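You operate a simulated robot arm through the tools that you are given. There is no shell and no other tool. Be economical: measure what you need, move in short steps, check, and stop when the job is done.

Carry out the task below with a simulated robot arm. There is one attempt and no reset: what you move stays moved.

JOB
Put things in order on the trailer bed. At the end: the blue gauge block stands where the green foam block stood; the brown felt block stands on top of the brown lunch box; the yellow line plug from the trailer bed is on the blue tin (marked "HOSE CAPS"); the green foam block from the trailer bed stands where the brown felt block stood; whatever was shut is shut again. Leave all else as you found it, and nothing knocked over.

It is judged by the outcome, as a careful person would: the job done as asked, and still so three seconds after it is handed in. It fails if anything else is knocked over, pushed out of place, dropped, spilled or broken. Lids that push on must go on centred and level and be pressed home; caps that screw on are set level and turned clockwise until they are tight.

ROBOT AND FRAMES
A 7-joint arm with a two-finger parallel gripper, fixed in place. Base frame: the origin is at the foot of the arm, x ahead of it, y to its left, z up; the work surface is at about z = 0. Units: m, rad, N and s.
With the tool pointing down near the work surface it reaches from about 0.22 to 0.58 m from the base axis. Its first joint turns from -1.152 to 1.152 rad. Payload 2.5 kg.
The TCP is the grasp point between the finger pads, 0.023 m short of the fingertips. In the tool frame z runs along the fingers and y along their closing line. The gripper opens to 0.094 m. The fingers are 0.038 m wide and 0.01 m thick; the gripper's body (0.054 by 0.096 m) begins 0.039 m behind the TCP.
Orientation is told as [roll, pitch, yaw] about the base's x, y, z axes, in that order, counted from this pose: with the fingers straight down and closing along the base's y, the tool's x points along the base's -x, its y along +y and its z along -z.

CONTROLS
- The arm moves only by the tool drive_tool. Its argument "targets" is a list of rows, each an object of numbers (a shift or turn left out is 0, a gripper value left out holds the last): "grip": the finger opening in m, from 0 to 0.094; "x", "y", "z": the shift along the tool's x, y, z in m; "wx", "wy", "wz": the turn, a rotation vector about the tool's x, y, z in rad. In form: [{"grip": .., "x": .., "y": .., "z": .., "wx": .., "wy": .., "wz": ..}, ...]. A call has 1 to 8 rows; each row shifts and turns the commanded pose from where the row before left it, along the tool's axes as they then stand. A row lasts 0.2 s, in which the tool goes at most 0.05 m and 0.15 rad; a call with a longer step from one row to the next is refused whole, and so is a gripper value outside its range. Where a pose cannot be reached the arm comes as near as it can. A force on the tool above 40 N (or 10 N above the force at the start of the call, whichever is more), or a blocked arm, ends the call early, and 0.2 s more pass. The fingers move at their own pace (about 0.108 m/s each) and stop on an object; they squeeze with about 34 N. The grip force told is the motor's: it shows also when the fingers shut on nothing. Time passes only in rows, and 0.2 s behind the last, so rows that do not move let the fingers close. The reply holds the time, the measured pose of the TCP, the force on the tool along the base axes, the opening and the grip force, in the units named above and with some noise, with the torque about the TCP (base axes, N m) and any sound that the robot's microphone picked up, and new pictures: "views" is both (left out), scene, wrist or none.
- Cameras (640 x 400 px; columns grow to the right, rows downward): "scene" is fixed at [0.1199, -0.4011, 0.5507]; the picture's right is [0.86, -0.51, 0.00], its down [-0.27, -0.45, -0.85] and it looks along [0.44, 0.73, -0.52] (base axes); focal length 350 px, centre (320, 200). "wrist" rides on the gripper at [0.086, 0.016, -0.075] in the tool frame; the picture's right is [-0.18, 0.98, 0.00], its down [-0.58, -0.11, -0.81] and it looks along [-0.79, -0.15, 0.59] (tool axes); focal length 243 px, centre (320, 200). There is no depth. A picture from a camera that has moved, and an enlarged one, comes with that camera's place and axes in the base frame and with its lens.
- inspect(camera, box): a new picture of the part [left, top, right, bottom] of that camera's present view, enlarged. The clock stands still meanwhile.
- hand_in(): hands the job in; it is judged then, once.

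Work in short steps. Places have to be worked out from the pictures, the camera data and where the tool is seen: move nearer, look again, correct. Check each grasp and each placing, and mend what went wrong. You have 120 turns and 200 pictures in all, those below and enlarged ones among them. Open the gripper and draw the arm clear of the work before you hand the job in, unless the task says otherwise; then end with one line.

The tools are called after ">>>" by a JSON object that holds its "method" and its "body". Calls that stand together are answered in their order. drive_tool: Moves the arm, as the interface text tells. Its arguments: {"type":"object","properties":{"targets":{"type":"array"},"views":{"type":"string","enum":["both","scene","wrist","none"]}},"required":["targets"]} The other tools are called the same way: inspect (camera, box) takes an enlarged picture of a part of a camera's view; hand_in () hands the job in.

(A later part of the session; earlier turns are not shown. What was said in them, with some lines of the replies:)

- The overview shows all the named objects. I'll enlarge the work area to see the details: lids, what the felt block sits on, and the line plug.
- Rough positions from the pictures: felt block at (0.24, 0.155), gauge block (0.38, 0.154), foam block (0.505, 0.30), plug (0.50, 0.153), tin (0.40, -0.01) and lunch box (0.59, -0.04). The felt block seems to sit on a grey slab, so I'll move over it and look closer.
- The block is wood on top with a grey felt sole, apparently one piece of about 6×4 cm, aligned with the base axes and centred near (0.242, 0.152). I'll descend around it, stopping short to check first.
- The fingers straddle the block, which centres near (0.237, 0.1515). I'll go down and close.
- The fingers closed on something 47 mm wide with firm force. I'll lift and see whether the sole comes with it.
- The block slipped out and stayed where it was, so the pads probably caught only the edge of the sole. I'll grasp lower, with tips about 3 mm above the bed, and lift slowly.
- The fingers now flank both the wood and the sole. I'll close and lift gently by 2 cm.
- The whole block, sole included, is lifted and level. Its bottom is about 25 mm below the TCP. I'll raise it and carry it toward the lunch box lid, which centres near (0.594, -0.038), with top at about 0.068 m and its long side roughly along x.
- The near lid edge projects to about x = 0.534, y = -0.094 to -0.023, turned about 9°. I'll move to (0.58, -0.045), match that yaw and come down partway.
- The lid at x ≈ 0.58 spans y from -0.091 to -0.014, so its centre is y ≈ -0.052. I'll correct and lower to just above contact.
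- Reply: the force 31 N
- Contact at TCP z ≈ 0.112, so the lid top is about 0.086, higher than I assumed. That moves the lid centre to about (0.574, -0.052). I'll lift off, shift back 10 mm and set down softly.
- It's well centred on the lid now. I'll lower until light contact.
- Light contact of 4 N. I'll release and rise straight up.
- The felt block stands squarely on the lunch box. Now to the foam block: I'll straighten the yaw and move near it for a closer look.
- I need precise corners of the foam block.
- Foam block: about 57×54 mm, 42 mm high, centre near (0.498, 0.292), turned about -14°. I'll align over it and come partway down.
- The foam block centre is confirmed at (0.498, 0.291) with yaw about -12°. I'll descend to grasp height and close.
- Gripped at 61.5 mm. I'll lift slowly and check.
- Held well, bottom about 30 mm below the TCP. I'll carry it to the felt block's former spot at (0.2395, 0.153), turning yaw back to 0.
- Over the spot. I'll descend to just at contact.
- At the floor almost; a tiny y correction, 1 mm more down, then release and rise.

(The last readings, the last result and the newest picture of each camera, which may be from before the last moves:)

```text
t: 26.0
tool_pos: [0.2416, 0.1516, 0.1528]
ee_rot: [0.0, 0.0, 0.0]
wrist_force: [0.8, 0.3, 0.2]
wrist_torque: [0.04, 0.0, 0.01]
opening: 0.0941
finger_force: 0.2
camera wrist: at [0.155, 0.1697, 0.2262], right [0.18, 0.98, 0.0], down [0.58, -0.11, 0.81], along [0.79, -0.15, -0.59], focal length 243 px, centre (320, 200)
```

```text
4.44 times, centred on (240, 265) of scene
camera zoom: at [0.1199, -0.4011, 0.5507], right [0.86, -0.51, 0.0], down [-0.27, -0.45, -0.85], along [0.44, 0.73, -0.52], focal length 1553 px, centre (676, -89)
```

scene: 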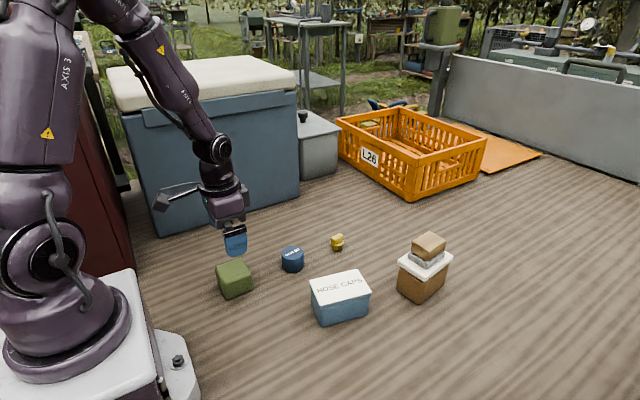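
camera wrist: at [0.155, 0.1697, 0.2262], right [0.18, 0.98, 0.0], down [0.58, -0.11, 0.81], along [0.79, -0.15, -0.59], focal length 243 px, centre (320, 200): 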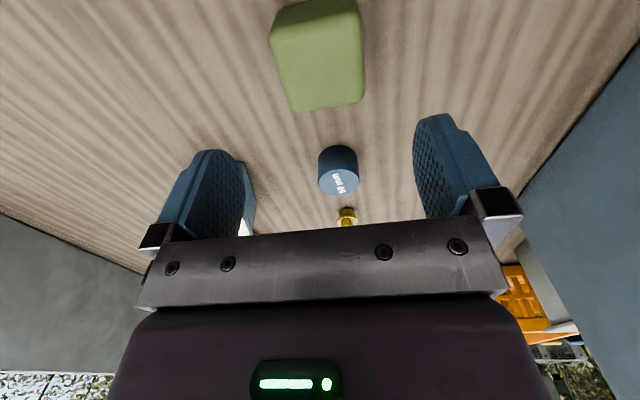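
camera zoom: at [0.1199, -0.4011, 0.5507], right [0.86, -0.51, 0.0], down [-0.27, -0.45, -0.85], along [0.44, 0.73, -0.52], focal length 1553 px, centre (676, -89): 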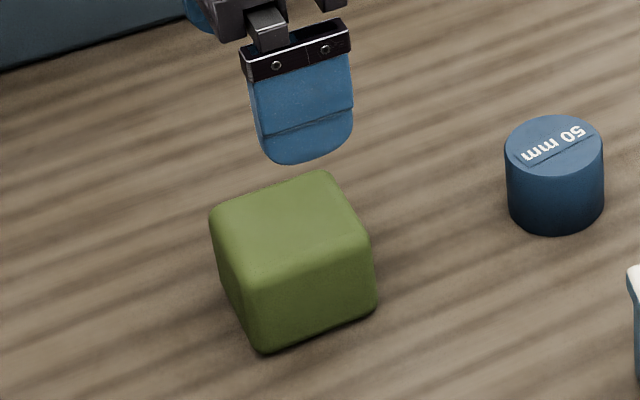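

The foam block matches the felt's former footprint. Next the gauge block at about (0.379, 0.153), 50 mm across and 36 mm high. I'll hover over it.

>>> {"method": "drive_tool", "body": {"targets": [{"x": -0.04}, {"x": -0.05}, {"x": -0.047, "y": 0.001}, {"z": 0.03}, {"z": 0.03}]}}

```text
t: 27.2
tool_pos: [0.3791, 0.1546, 0.0917]
ee_rot: [-0.001, -0.001, 0.0]
wrist_force: [0.3, -0.5, -0.2]
wrist_torque: [0.0, 0.04, -0.01]
opening: 0.0937
finger_force: 0.0
camera wrist: at [0.2928, 0.1717, 0.1654], right [0.18, 0.98, 0.0], down [0.58, -0.11, 0.81], along [0.79, -0.15, -0.59], focal length 243 px, centre (320, 200)
```

scene: 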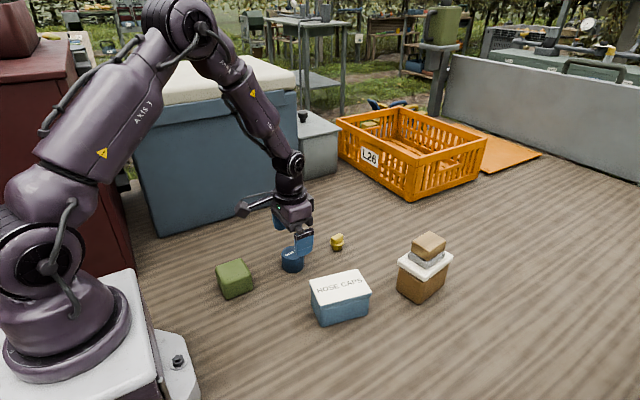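
wrist: 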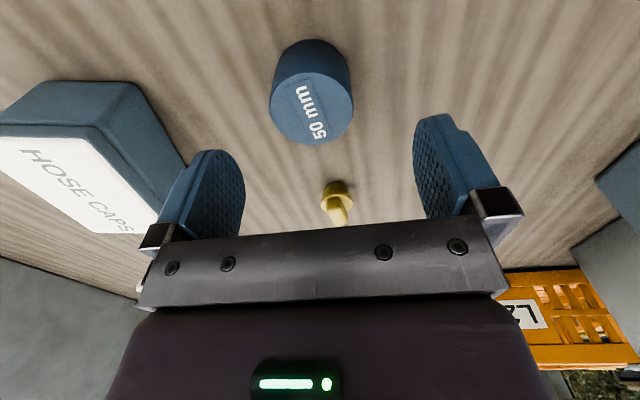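

Gauge block centre refines to (0.375, 0.152), top at about 0.036. I'll descend, close and lift slowly.

>>> {"method": "drive_tool", "body": {"targets": [{"x": 0.004, "y": -0.002, "z": 0.02}, {"z": 0.03}, {"z": 0.015}, {"grip": 0.0}, {"grip": 0.0}, {"grip": 0.0}, {"z": -0.004}, {"z": -0.006}]}}

>>> {"method": "inspect", "body": {"camera": "scene", "box": [245, 200, 345, 290]}}

```text
t: 29.0
tool_pos: [0.374, 0.1529, 0.0375]
ee_rot: [0.0, 0.001, 0.0]
wrist_force: [-0.1, 0.2, -0.5]
wrist_torque: [0.01, 0.01, 0.03]
opening: 0.0493
finger_force: 33.7
camera wrist: at [0.2885, 0.1698, 0.111], right [0.18, 0.98, 0.0], down [0.58, -0.11, 0.81], along [0.79, -0.15, -0.59], focal length 243 px, centre (320, 200)
```

scene: 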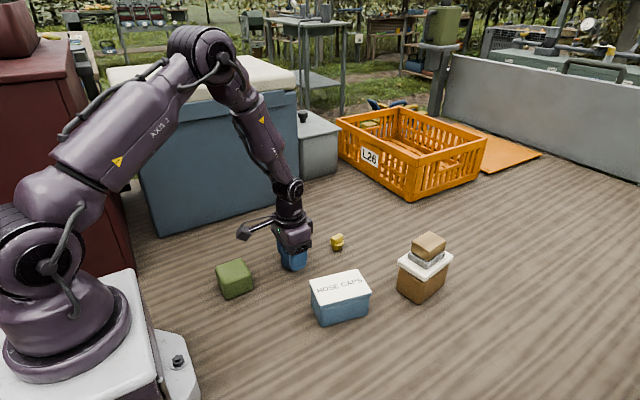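
wrist: 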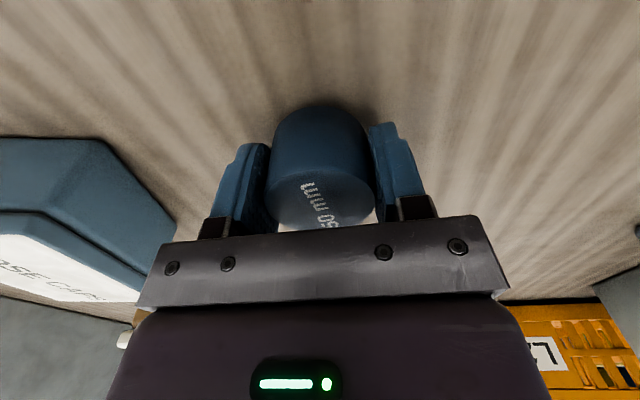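

```text
4.44 times, centred on (295, 245) of scene
camera zoom: at [0.1199, -0.4011, 0.5507], right [0.86, -0.51, 0.0], down [-0.27, -0.45, -0.85], along [0.44, 0.73, -0.52], focal length 1553 px, centre (431, 0)
```

zoom: 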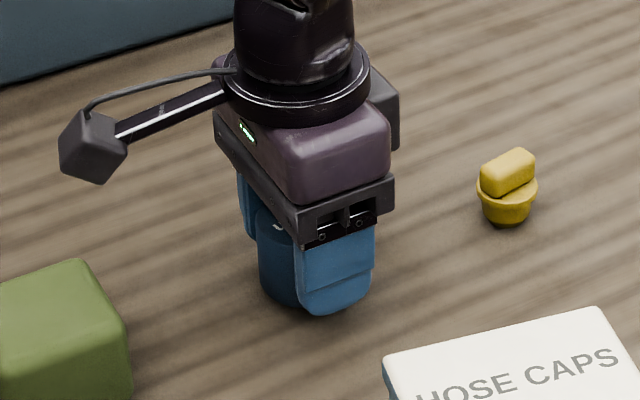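

Gripped at 49 mm and lifted. I'll carry it up and across to the foam block's former spot at (0.499, 0.291).

>>> {"method": "drive_tool", "body": {"targets": [{"z": -0.02}, {"z": -0.04}, {"z": -0.03}, {"x": -0.03, "y": 0.033}, {"x": -0.032, "y": 0.035}, {"x": -0.032, "y": 0.035}, {"x": -0.031, "y": 0.035}]}}

>>> {"method": "inspect", "body": {"camera": "scene", "box": [270, 140, 360, 240]}}

```text
t: 30.6
tool_pos: [0.4984, 0.291, 0.1248]
ee_rot: [-0.002, 0.005, 0.0]
wrist_force: [0.4, 0.4, 0.1]
wrist_torque: [-0.04, 0.02, -0.01]
opening: 0.0495
finger_force: 34.2
camera wrist: at [0.4124, 0.3082, 0.1998], right [0.18, 0.98, 0.0], down [0.58, -0.11, 0.8], along [0.79, -0.15, -0.59], focal length 243 px, centre (320, 200)
```

scene: 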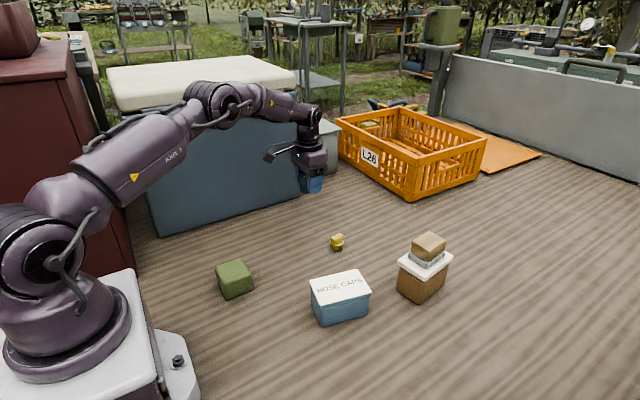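
wrist: 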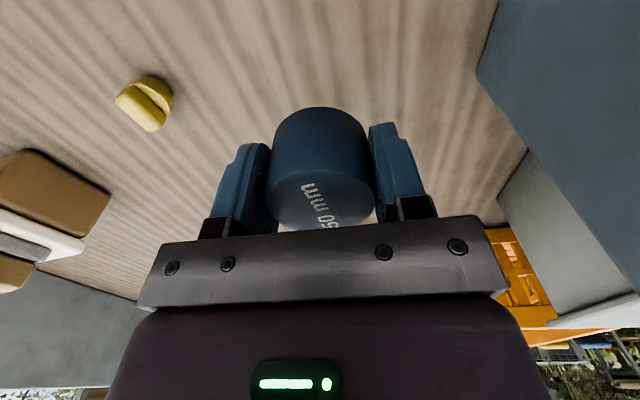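

```text
4.00 times, centred on (315, 190) of scene
camera zoom: at [0.1199, -0.4012, 0.5507], right [0.86, -0.51, 0.0], down [-0.27, -0.45, -0.85], along [0.44, 0.73, -0.52], focal length 1398 px, centre (340, 240)
```

zoom: 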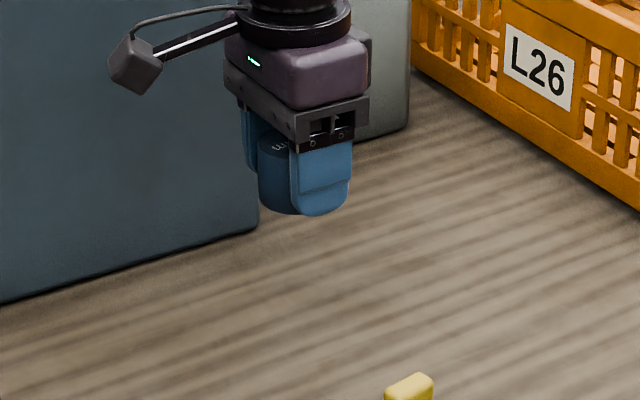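

Secure and over the spot. Lowering to just above contact.

>>> {"method": "drive_tool", "body": {"targets": [{"z": 0.04}, {"z": 0.04}, {"z": 0.013}, {"z": 0.002}, {"z": 0.001}], "views": "none"}}

```text
t: 31.8
tool_pos: [0.5002, 0.2904, 0.0313]
ee_rot: [-0.001, -0.001, 0.0]
wrist_force: [-0.6, 0.9, -0.1]
wrist_torque: [0.03, -0.01, -0.01]
opening: 0.0491
finger_force: 34.1
```

No contact yet; I'll go down in 1 mm steps.

>>> {"method": "drive_tool", "body": {"targets": [{"z": 0.001}, {"z": 0.001}, {"z": 0.001}, {"z": 0.0005}]}}

>>> {"method": "inspect", "body": {"camera": "scene", "box": [270, 150, 360, 240]}}

```text
t: 32.8
tool_pos: [0.4988, 0.291, 0.0281]
ee_rot: [-0.002, 0.002, -0.001]
wrist_force: [0.3, 0.4, -0.7]
wrist_torque: [-0.02, -0.01, -0.02]
opening: 0.0494
finger_force: 34.1
camera wrist: at [0.4135, 0.3079, 0.1014], right [0.18, 0.98, 0.0], down [0.58, -0.11, 0.81], along [0.79, -0.15, -0.59], focal length 243 px, centre (320, 200)
```

scene: 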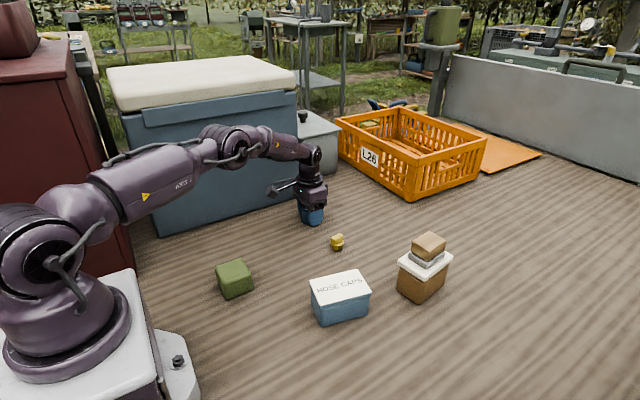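
wrist: 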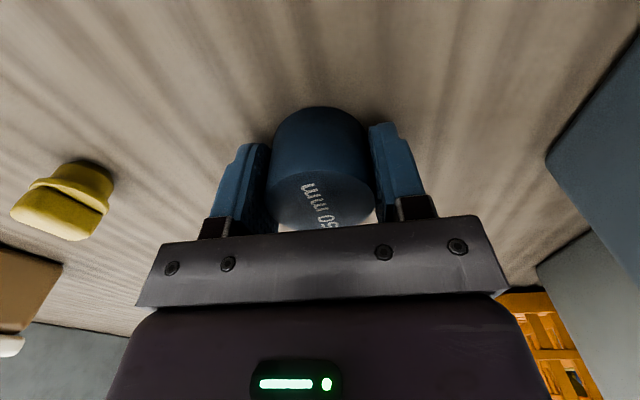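

```text
4.44 times, centred on (315, 195) of scene
camera zoom: at [0.1199, -0.4011, 0.5507], right [0.86, -0.51, 0.0], down [-0.27, -0.45, -0.85], along [0.44, 0.73, -0.52], focal length 1553 px, centre (342, 222)
```

zoom: 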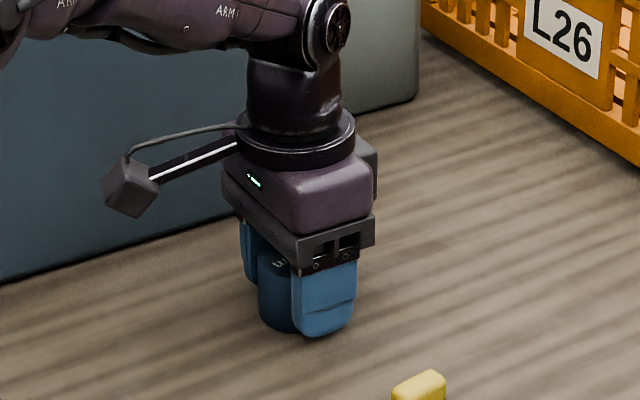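

Within about 1 mm of the surface. I'll go 1 mm further, release and rise.

>>> {"method": "drive_tool", "body": {"targets": [{"z": 0.0012}, {"grip": 0.06}, {"grip": 0.094}, {"grip": 0.094}, {"z": -0.03}, {"z": -0.05}, {"z": -0.04}]}}

>>> {"method": "inspect", "body": {"camera": "scene", "box": [270, 150, 360, 260]}}

```text
t: 34.4
tool_pos: [0.4982, 0.2907, 0.1449]
ee_rot: [-0.001, 0.0, 0.001]
wrist_force: [-0.3, -0.2, 0.7]
wrist_torque: [-0.03, -0.02, -0.02]
opening: 0.094
finger_force: 0.0
camera wrist: at [0.4136, 0.3077, 0.2207], right [0.18, 0.98, 0.0], down [0.58, -0.11, 0.81], along [0.79, -0.15, -0.59], focal length 243 px, centre (320, 200)
```

scene: 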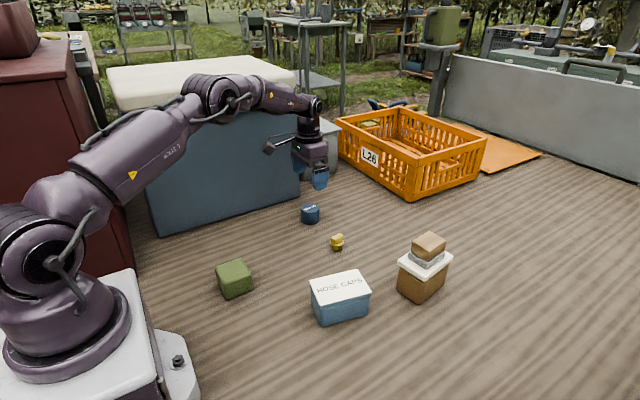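
wrist: 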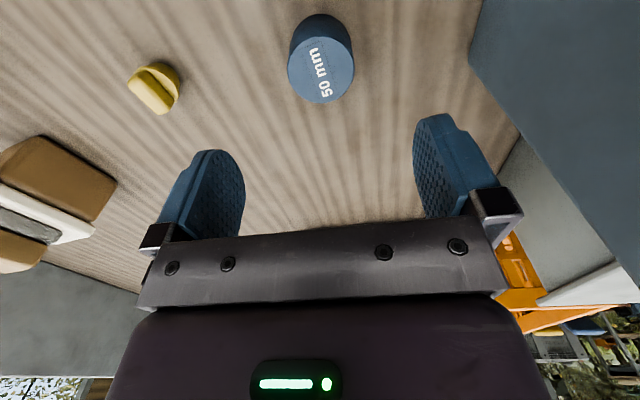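

```text
3.64 times, centred on (315, 205) of scene
camera zoom: at [0.1199, -0.4011, 0.5507], right [0.86, -0.51, 0.0], down [-0.27, -0.45, -0.85], along [0.44, 0.73, -0.52], focal length 1271 px, centre (338, 182)
```

zoom: 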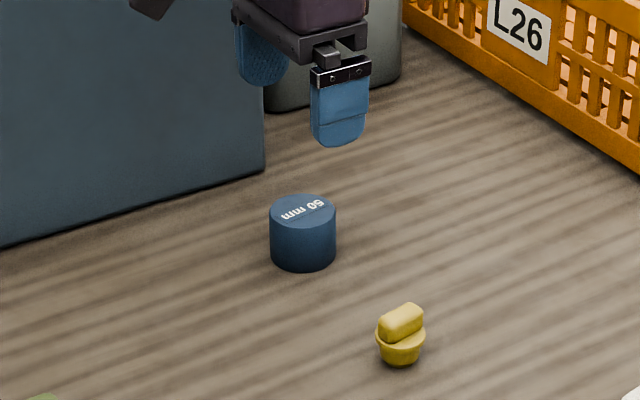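

The gauge block stands upright where the foam was. Now the plug at about (0.503, 0.155); it has a grip tab on top running roughly along x. I'll hover above it for a closer look.

>>> {"method": "drive_tool", "body": {"targets": [{"y": -0.045}, {"y": -0.045}, {"y": -0.046}, {"z": 0.03}]}}

>>> {"method": "inspect", "body": {"camera": "scene", "box": [310, 190, 370, 260]}}

>>> {"method": "inspect", "body": {"camera": "wrist", "box": [250, 50, 410, 180]}}

```text
t: 35.4
tool_pos: [0.4996, 0.1548, 0.1148]
ee_rot: [0.0, -0.002, 0.001]
wrist_force: [0.1, -0.1, 0.1]
wrist_torque: [0.01, 0.01, 0.04]
opening: 0.0941
finger_force: 0.1
camera wrist: at [0.4137, 0.1718, 0.1895], right [0.18, 0.98, 0.0], down [0.58, -0.11, 0.81], along [0.79, -0.15, -0.59], focal length 243 px, centre (320, 200)
```

scene: 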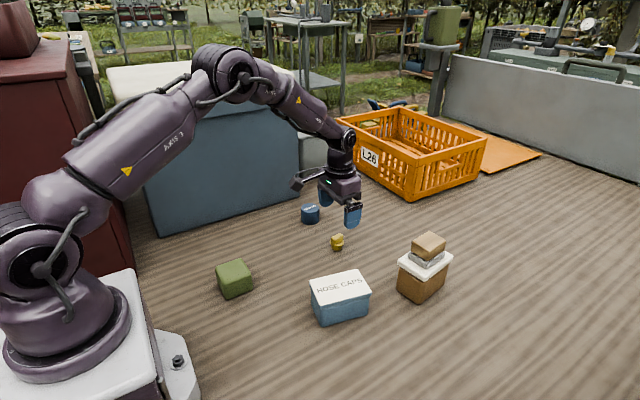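
wrist: 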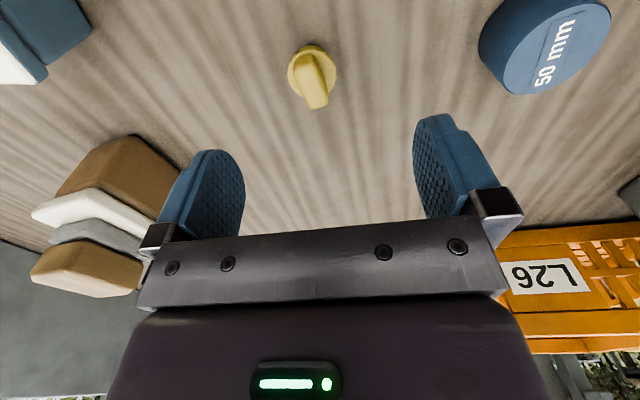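

```text
5.71 times, centred on (340, 225) of scene
camera zoom: at [0.1199, -0.4012, 0.5507], right [0.86, -0.51, 0.0], down [-0.27, -0.45, -0.85], along [0.44, 0.73, -0.52], focal length 1997 px, centre (206, 57)
```

zoom: 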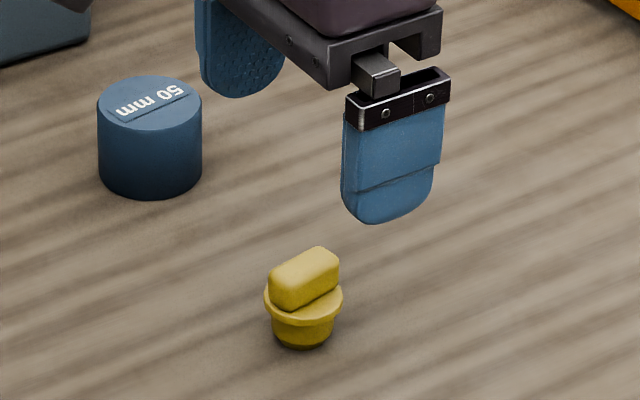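

```text
3.08 times, centred on (330, 115) of wrist
camera zoom: at [0.4137, 0.1718, 0.1895], right [0.18, 0.98, 0.0], down [0.58, -0.11, 0.81], along [0.79, -0.15, -0.59], focal length 746 px, centre (289, 462)
```

zoom: 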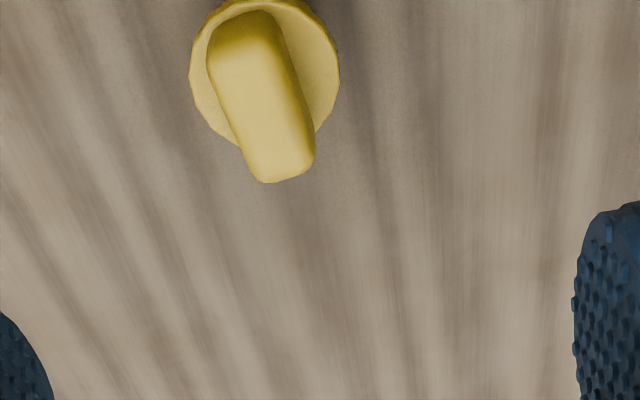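

Plug centre is about (0.497, 0.152), tab top at about 37 mm, flange at about 19 mm, tab turned about +6°. I'll align and pinch the tab just above the flange.

>>> {"method": "drive_tool", "body": {"targets": [{"x": 0.003, "y": -0.003, "grip": 0.05}, {"wz": -0.1, "grip": 0.05}, {"z": 0.04}, {"z": 0.02}]}}

>>> {"method": "inspect", "body": {"camera": "scene", "box": [310, 190, 370, 260]}}

```text
t: 36.4
tool_pos: [0.4968, 0.1513, 0.0561]
ee_rot: [0.0, 0.0, 0.099]
wrist_force: [-0.2, 0.0, 0.4]
wrist_torque: [-0.02, -0.01, 0.0]
opening: 0.0503
finger_force: 0.0
camera wrist: at [0.4093, 0.1602, 0.1294], right [0.09, 1.0, 0.0], down [0.59, -0.05, 0.81], along [0.8, -0.07, -0.59], focal length 243 px, centre (320, 200)
```

scene: 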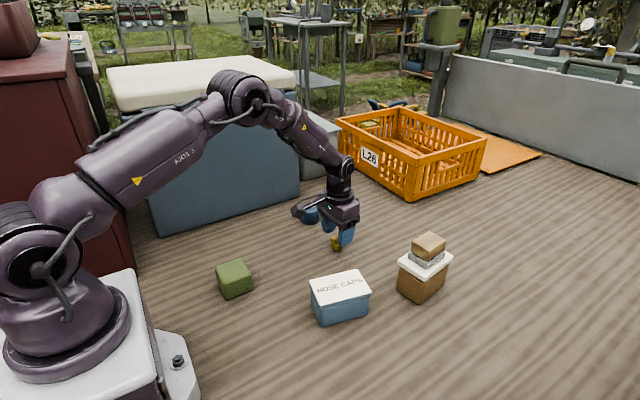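
wrist: 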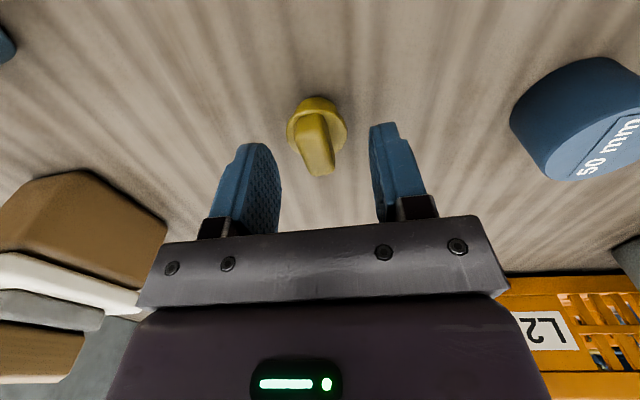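

```text
5.71 times, centred on (340, 225) of scene
camera zoom: at [0.1199, -0.4011, 0.5507], right [0.86, -0.51, 0.0], down [-0.27, -0.45, -0.85], along [0.44, 0.73, -0.52], focal length 1997 px, centre (206, 57)
```

zoom: 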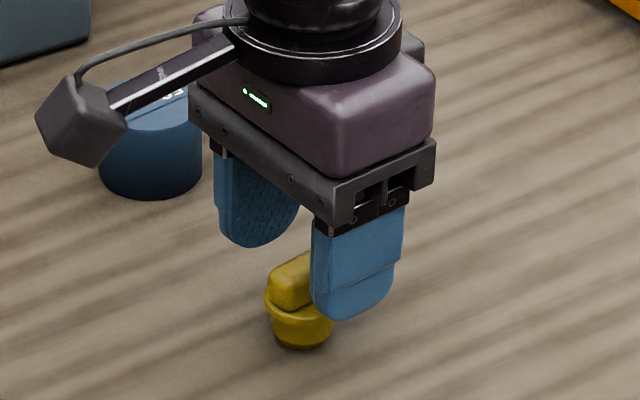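

The plug sits about 7 mm nearer the base than the fingers' centre (x ≈ 0.489). I'll correct, descend to tab height and close.

>>> {"method": "drive_tool", "body": {"targets": [{"x": 0.007}, {"z": 0.013}, {"grip": 0.02}, {"grip": 0.0}, {"grip": 0.0}]}}

>>> {"method": "inspect", "body": {"camera": "scene", "box": [310, 190, 370, 260]}}

```text
t: 37.6
tool_pos: [0.4899, 0.1516, 0.0425]
ee_rot: [0.0, -0.001, 0.1]
wrist_force: [0.8, -0.1, 0.5]
wrist_torque: [0.01, -0.01, 0.0]
opening: 0.0309
finger_force: 34.2
camera wrist: at [0.4028, 0.1595, 0.1168], right [0.09, 1.0, 0.0], down [0.59, -0.05, 0.81], along [0.8, -0.07, -0.59], focal length 243 px, centre (320, 200)
```

scene: 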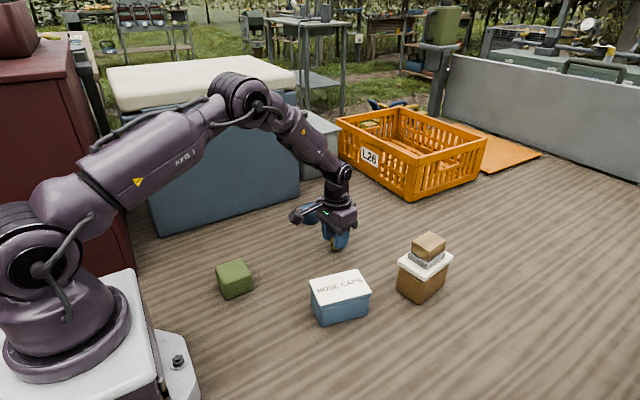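
wrist: 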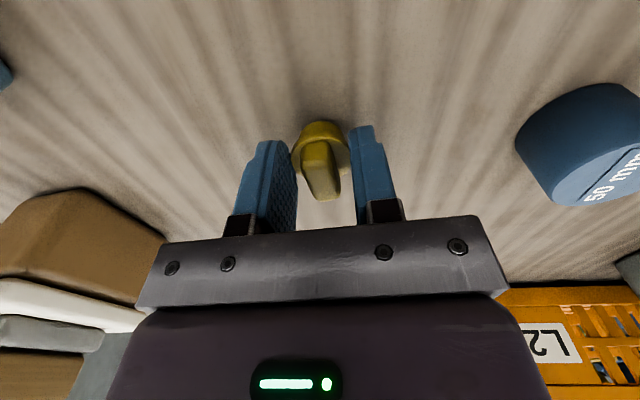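

```text
5.71 times, centred on (340, 225) of scene
camera zoom: at [0.1199, -0.4011, 0.5507], right [0.86, -0.51, 0.0], down [-0.27, -0.45, -0.85], along [0.44, 0.73, -0.52], focal length 1997 px, centre (206, 57)
```

zoom: 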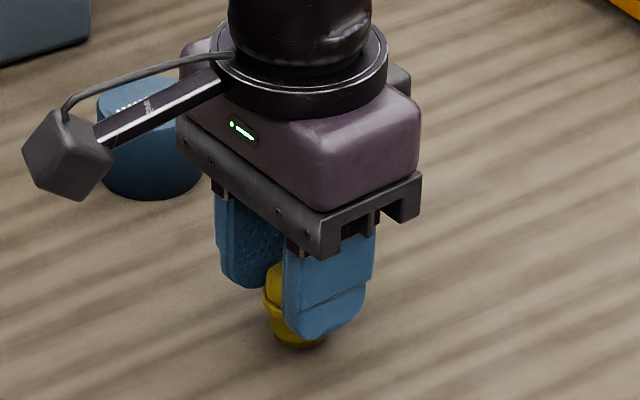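

The tips caught the flange (31 mm) rather than the tab. I'll open, rise 5 mm and pinch the tab.

>>> {"method": "drive_tool", "body": {"targets": [{"grip": 0.05}, {"grip": 0.05, "z": -0.005}, {"grip": 0.02}, {"grip": 0.0}, {"grip": 0.0}]}}

>>> {"method": "inspect", "body": {"camera": "wrist", "box": [230, 90, 410, 220]}}

```text
t: 38.8
tool_pos: [0.4891, 0.1511, 0.0462]
ee_rot: [0.001, 0.001, 0.099]
wrist_force: [-0.4, 1.0, 0.8]
wrist_torque: [0.01, 0.02, 0.04]
opening: 0.0147
finger_force: 33.9
camera wrist: at [0.4025, 0.1595, 0.122], right [0.09, 1.0, 0.0], down [0.59, -0.05, 0.81], along [0.8, -0.07, -0.59], focal length 243 px, centre (320, 200)
```

scene: 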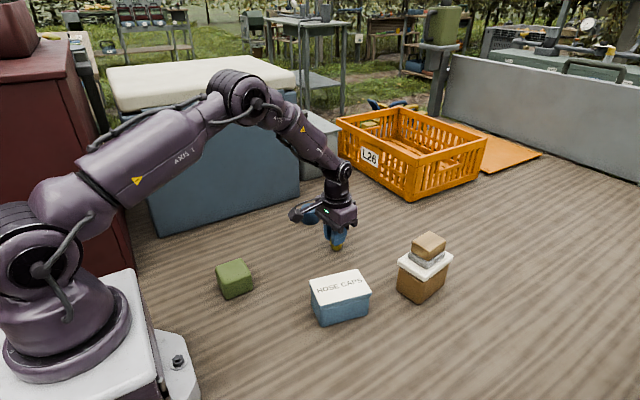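
wrist: 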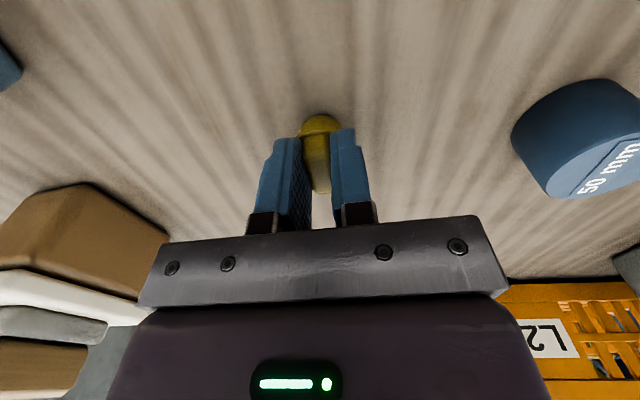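

```text
3.08 times, centred on (320, 155) of wrist
camera zoom: at [0.4025, 0.1595, 0.122], right [0.09, 1.0, 0.0], down [0.59, -0.05, 0.81], along [0.8, -0.07, -0.59], focal length 746 px, centre (320, 338)
```

zoom: 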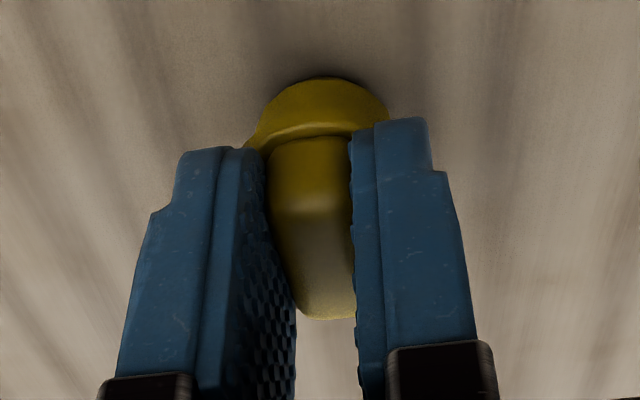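

The tab is pinched at 14.7 mm. I'll lift slowly to check, before going to the tin.

>>> {"method": "drive_tool", "body": {"targets": [{"z": -0.004}, {"z": -0.006}, {"z": -0.01}, {"z": -0.03}, {"z": -0.04}, {"z": -0.02}]}}

>>> {"method": "inspect", "body": {"camera": "scene", "box": [300, 260, 380, 330]}}

>>> {"method": "inspect", "body": {"camera": "scene", "box": [300, 160, 380, 240]}}

```text
t: 40.2
tool_pos: [0.4882, 0.1508, 0.1588]
ee_rot: [0.0, 0.0, 0.101]
wrist_force: [-0.1, 0.0, -0.4]
wrist_torque: [0.03, -0.01, -0.01]
opening: 0.0144
finger_force: 34.3
camera wrist: at [0.4015, 0.1593, 0.2328], right [0.09, 1.0, 0.0], down [0.59, -0.05, 0.81], along [0.8, -0.07, -0.59], focal length 243 px, centre (320, 200)
```

scene: 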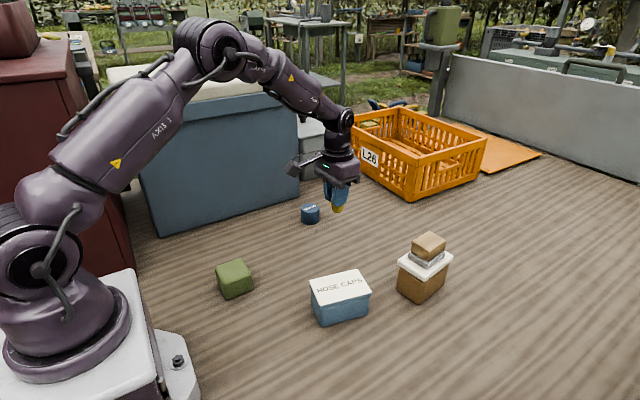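
wrist: 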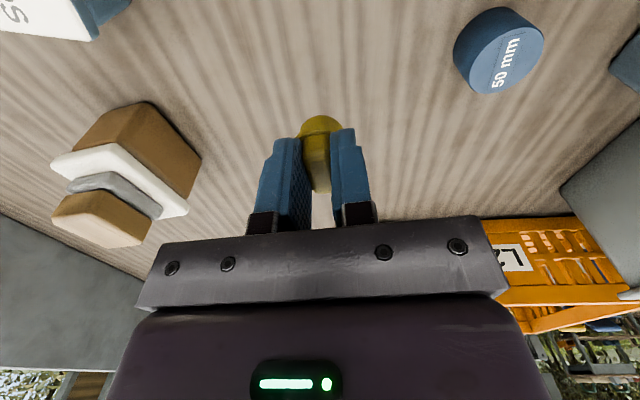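

```text
5.71 times, centred on (340, 295) of scene
camera zoom: at [0.1199, -0.4011, 0.5507], right [0.86, -0.51, 0.0], down [-0.27, -0.45, -0.85], along [0.44, 0.73, -0.52], focal length 1997 px, centre (206, -343)
```

zoom: 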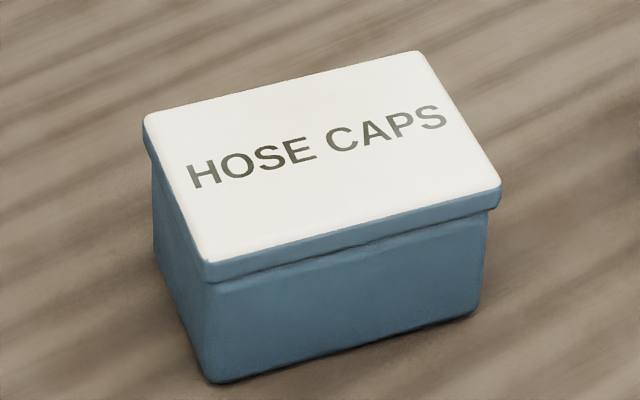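

```text
5.00 times, centred on (340, 200) of scene
camera zoom: at [0.1199, -0.4011, 0.5507], right [0.86, -0.51, 0.0], down [-0.27, -0.45, -0.85], along [0.44, 0.73, -0.52], focal length 1748 px, centre (220, 200)
```

zoom: 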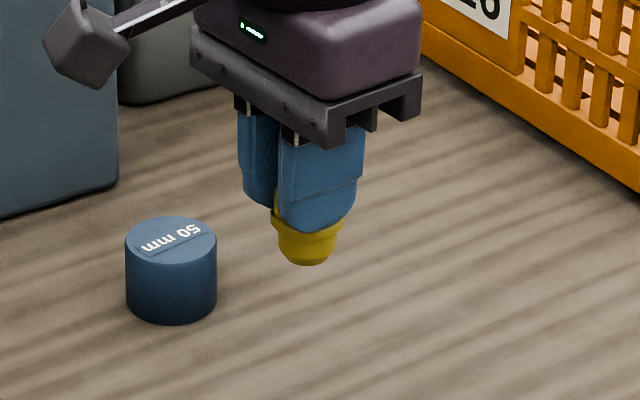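

The plug hangs level. The tin's lid centre is about (0.395, -0.008) with top at roughly 0.063, so contact should be near TCP z ≈ 0.11. Moving over it at height.

>>> {"method": "drive_tool", "body": {"targets": [{"wz": 0.1}, {"x": 0.02, "y": -0.035}, {"x": 0.024, "y": -0.041}, {"x": 0.024, "y": -0.041}, {"x": 0.024, "y": -0.041}, {"z": 0.02}]}}

>>> {"method": "inspect", "body": {"camera": "scene", "box": [290, 240, 390, 330]}}

```text
t: 41.6
tool_pos: [0.3966, -0.0084, 0.1368]
ee_rot: [0.001, 0.0, 0.001]
wrist_force: [-0.1, -0.3, 0.0]
wrist_torque: [0.01, -0.01, 0.0]
opening: 0.0141
finger_force: 34.1
camera wrist: at [0.3111, 0.0098, 0.2114], right [0.18, 0.98, 0.0], down [0.58, -0.11, 0.81], along [0.79, -0.15, -0.59], focal length 243 px, centre (320, 200)
```

scene: 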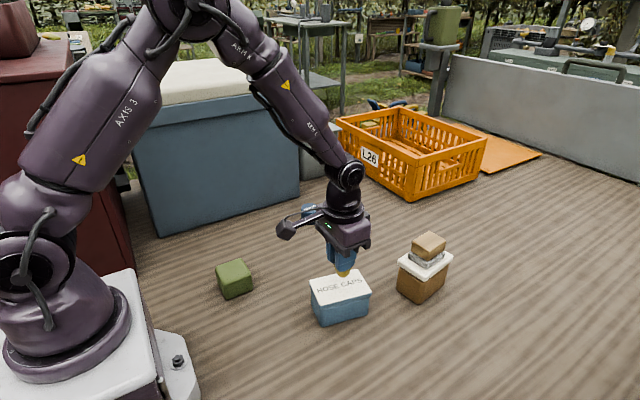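
wrist: 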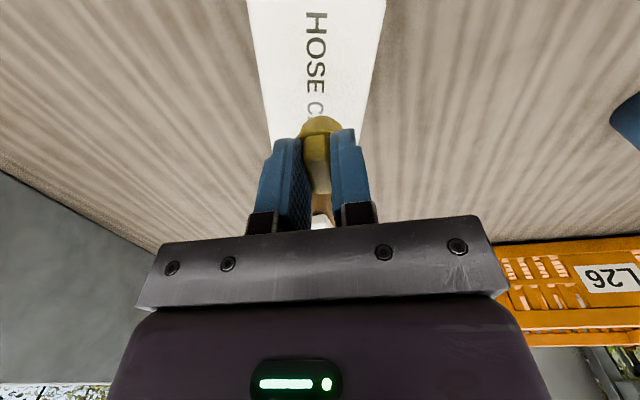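

```text
4.44 times, centred on (340, 285) of scene
camera zoom: at [0.1199, -0.4012, 0.5507], right [0.86, -0.51, 0.0], down [-0.27, -0.45, -0.85], along [0.44, 0.73, -0.52], focal length 1553 px, centre (231, -178)
```

zoom: 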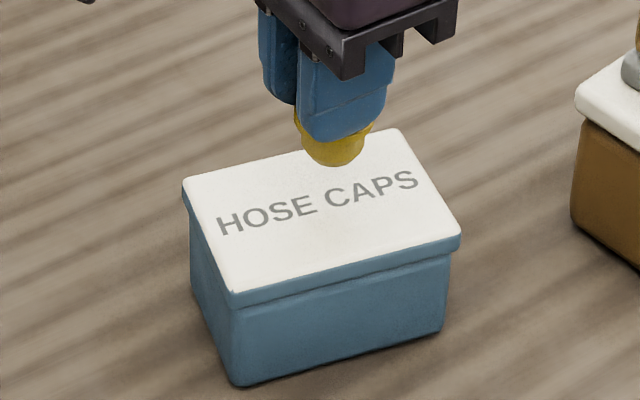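

The plug is over the lid's middle. I'll lower in small steps, watching for contact.

>>> {"method": "drive_tool", "body": {"targets": [{"z": 0.012}, {"z": 0.006}, {"z": 0.003}, {"z": 0.002}]}}

>>> {"method": "inspect", "body": {"camera": "scene", "box": [290, 240, 390, 330]}}

```text
t: 42.6
tool_pos: [0.3975, -0.0065, 0.1149]
ee_rot: [0.0, 0.001, -0.001]
wrist_force: [-0.4, 0.5, 0.1]
wrist_torque: [0.02, -0.01, 0.05]
opening: 0.0144
finger_force: 34.4
camera wrist: at [0.3114, 0.0101, 0.1891], right [0.18, 0.98, 0.0], down [0.58, -0.11, 0.81], along [0.79, -0.15, -0.59], focal length 243 px, centre (320, 200)
```

scene: 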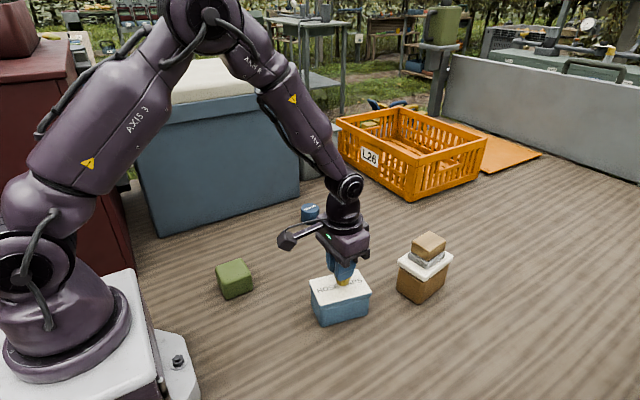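
wrist: 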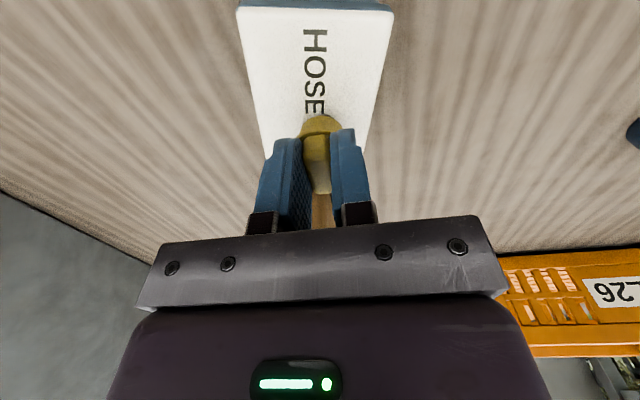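

```text
4.44 times, centred on (340, 285) of scene
camera zoom: at [0.1199, -0.4011, 0.5507], right [0.86, -0.51, 0.0], down [-0.27, -0.45, -0.85], along [0.44, 0.73, -0.52], focal length 1553 px, centre (231, -178)
```

zoom: 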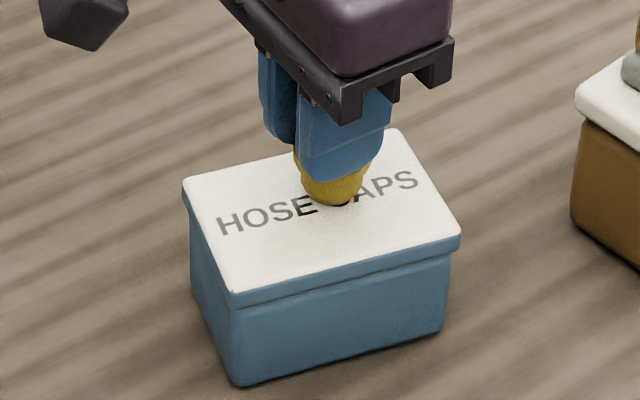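

Nearly touching. One millimetre at a time now.

>>> {"method": "drive_tool", "body": {"targets": [{"z": 0.001}, {"z": 0.001}, {"z": 0.001}], "views": "none"}}

```text
t: 43.4
tool_pos: [0.3974, -0.0072, 0.1128]
ee_rot: [0.0, -0.003, -0.001]
wrist_force: [-7.9, -1.0, 23.7]
wrist_torque: [-0.01, 0.23, -0.01]
opening: 0.0144
finger_force: 33.9
```

Contact at 24 N. I'll ease back 2 mm, check the force, then release.

>>> {"method": "drive_tool", "body": {"targets": [{"z": -0.001}, {"z": -0.0008}], "views": "none"}}

```text
t: 44.0
tool_pos: [0.3976, -0.0068, 0.1126]
ee_rot: [-0.001, 0.001, 0.003]
wrist_force: [3.0, 0.5, 3.4]
wrist_torque: [-0.02, -0.11, -0.03]
opening: 0.014
finger_force: 33.9
```

Light contact. Releasing gently, then rising.

>>> {"method": "drive_tool", "body": {"targets": [{"grip": 0.03}, {"grip": 0.05}, {"grip": 0.05}, {"z": -0.02}, {"z": -0.04}, {"z": -0.04}, {"z": -0.04}]}}

>>> {"method": "inspect", "body": {"camera": "scene", "box": [290, 240, 390, 330]}}

```text
t: 45.6
tool_pos: [0.3977, -0.0076, 0.2541]
ee_rot: [0.0, 0.001, -0.001]
wrist_force: [0.1, -0.1, 0.6]
wrist_torque: [0.0, 0.01, -0.01]
opening: 0.0501
finger_force: 0.0
camera wrist: at [0.3119, 0.0104, 0.3299], right [0.18, 0.98, 0.0], down [0.58, -0.11, 0.81], along [0.79, -0.15, -0.59], focal length 243 px, centre (320, 200)
```

scene: 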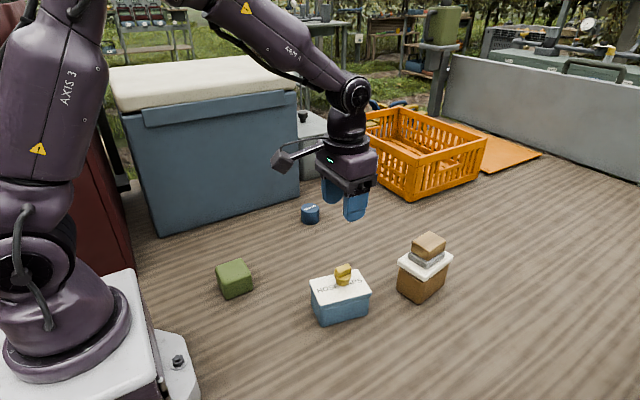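
wrist: 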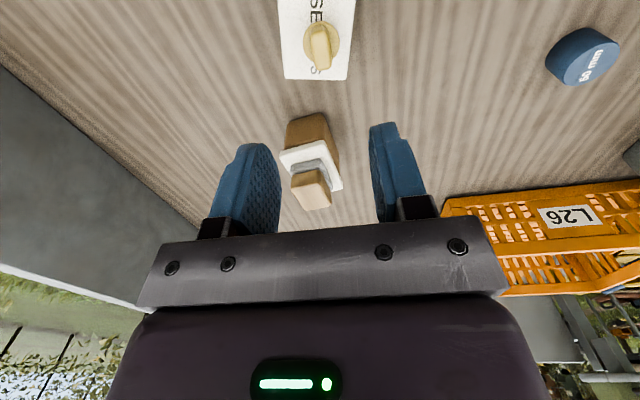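

```text
4.44 times, centred on (340, 285) of scene
camera zoom: at [0.1199, -0.4011, 0.5507], right [0.86, -0.51, 0.0], down [-0.27, -0.45, -0.85], along [0.44, 0.73, -0.52], focal length 1553 px, centre (231, -178)
```

zoom: 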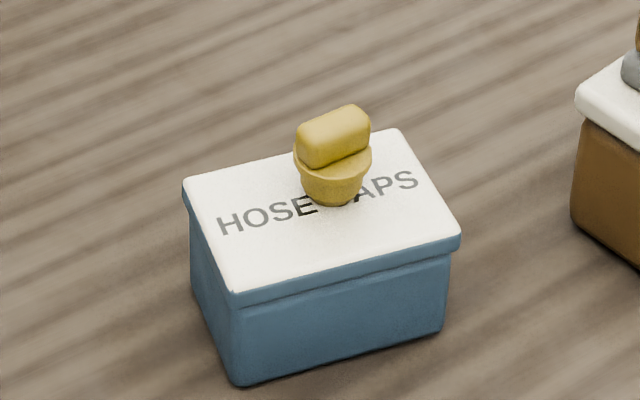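

The plug stands upright on the tin. The blocks are all in place and upright, and nothing else has moved. The arm is clear; I'll open the gripper fully and hand in.

>>> {"method": "drive_tool", "body": {"targets": [{"grip": 0.094, "z": -0.03}, {"grip": 0.094}], "views": "scene"}}

```text
t: 46.2
tool_pos: [0.3981, -0.0067, 0.2854]
ee_rot: [-0.001, 0.0, 0.0]
wrist_force: [-0.1, 0.5, -0.8]
wrist_torque: [-0.02, -0.01, 0.02]
opening: 0.0943
finger_force: 0.1
```

scene: 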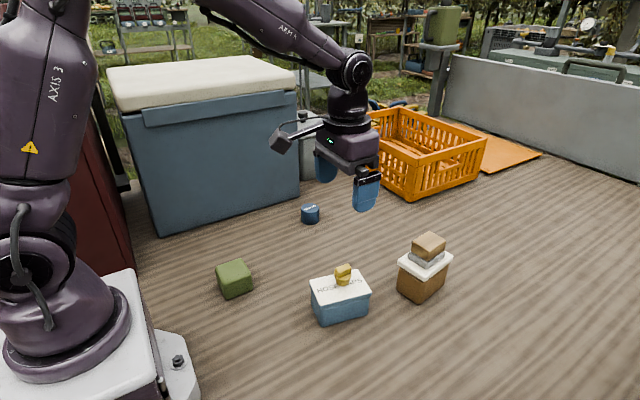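

Everything is stable and the arm is clear, so I'm handing in.

>>> {"method": "hand_in", "body": {}}

```text
The job is handed in.
```

The job is handed in: the felt block is on the lunch box, the foam block where the felt stood, the gauge block where the foam stood, and the yellow plug on the HOSE CAPS tin; both lids stayed shut and I saw nothing else move.
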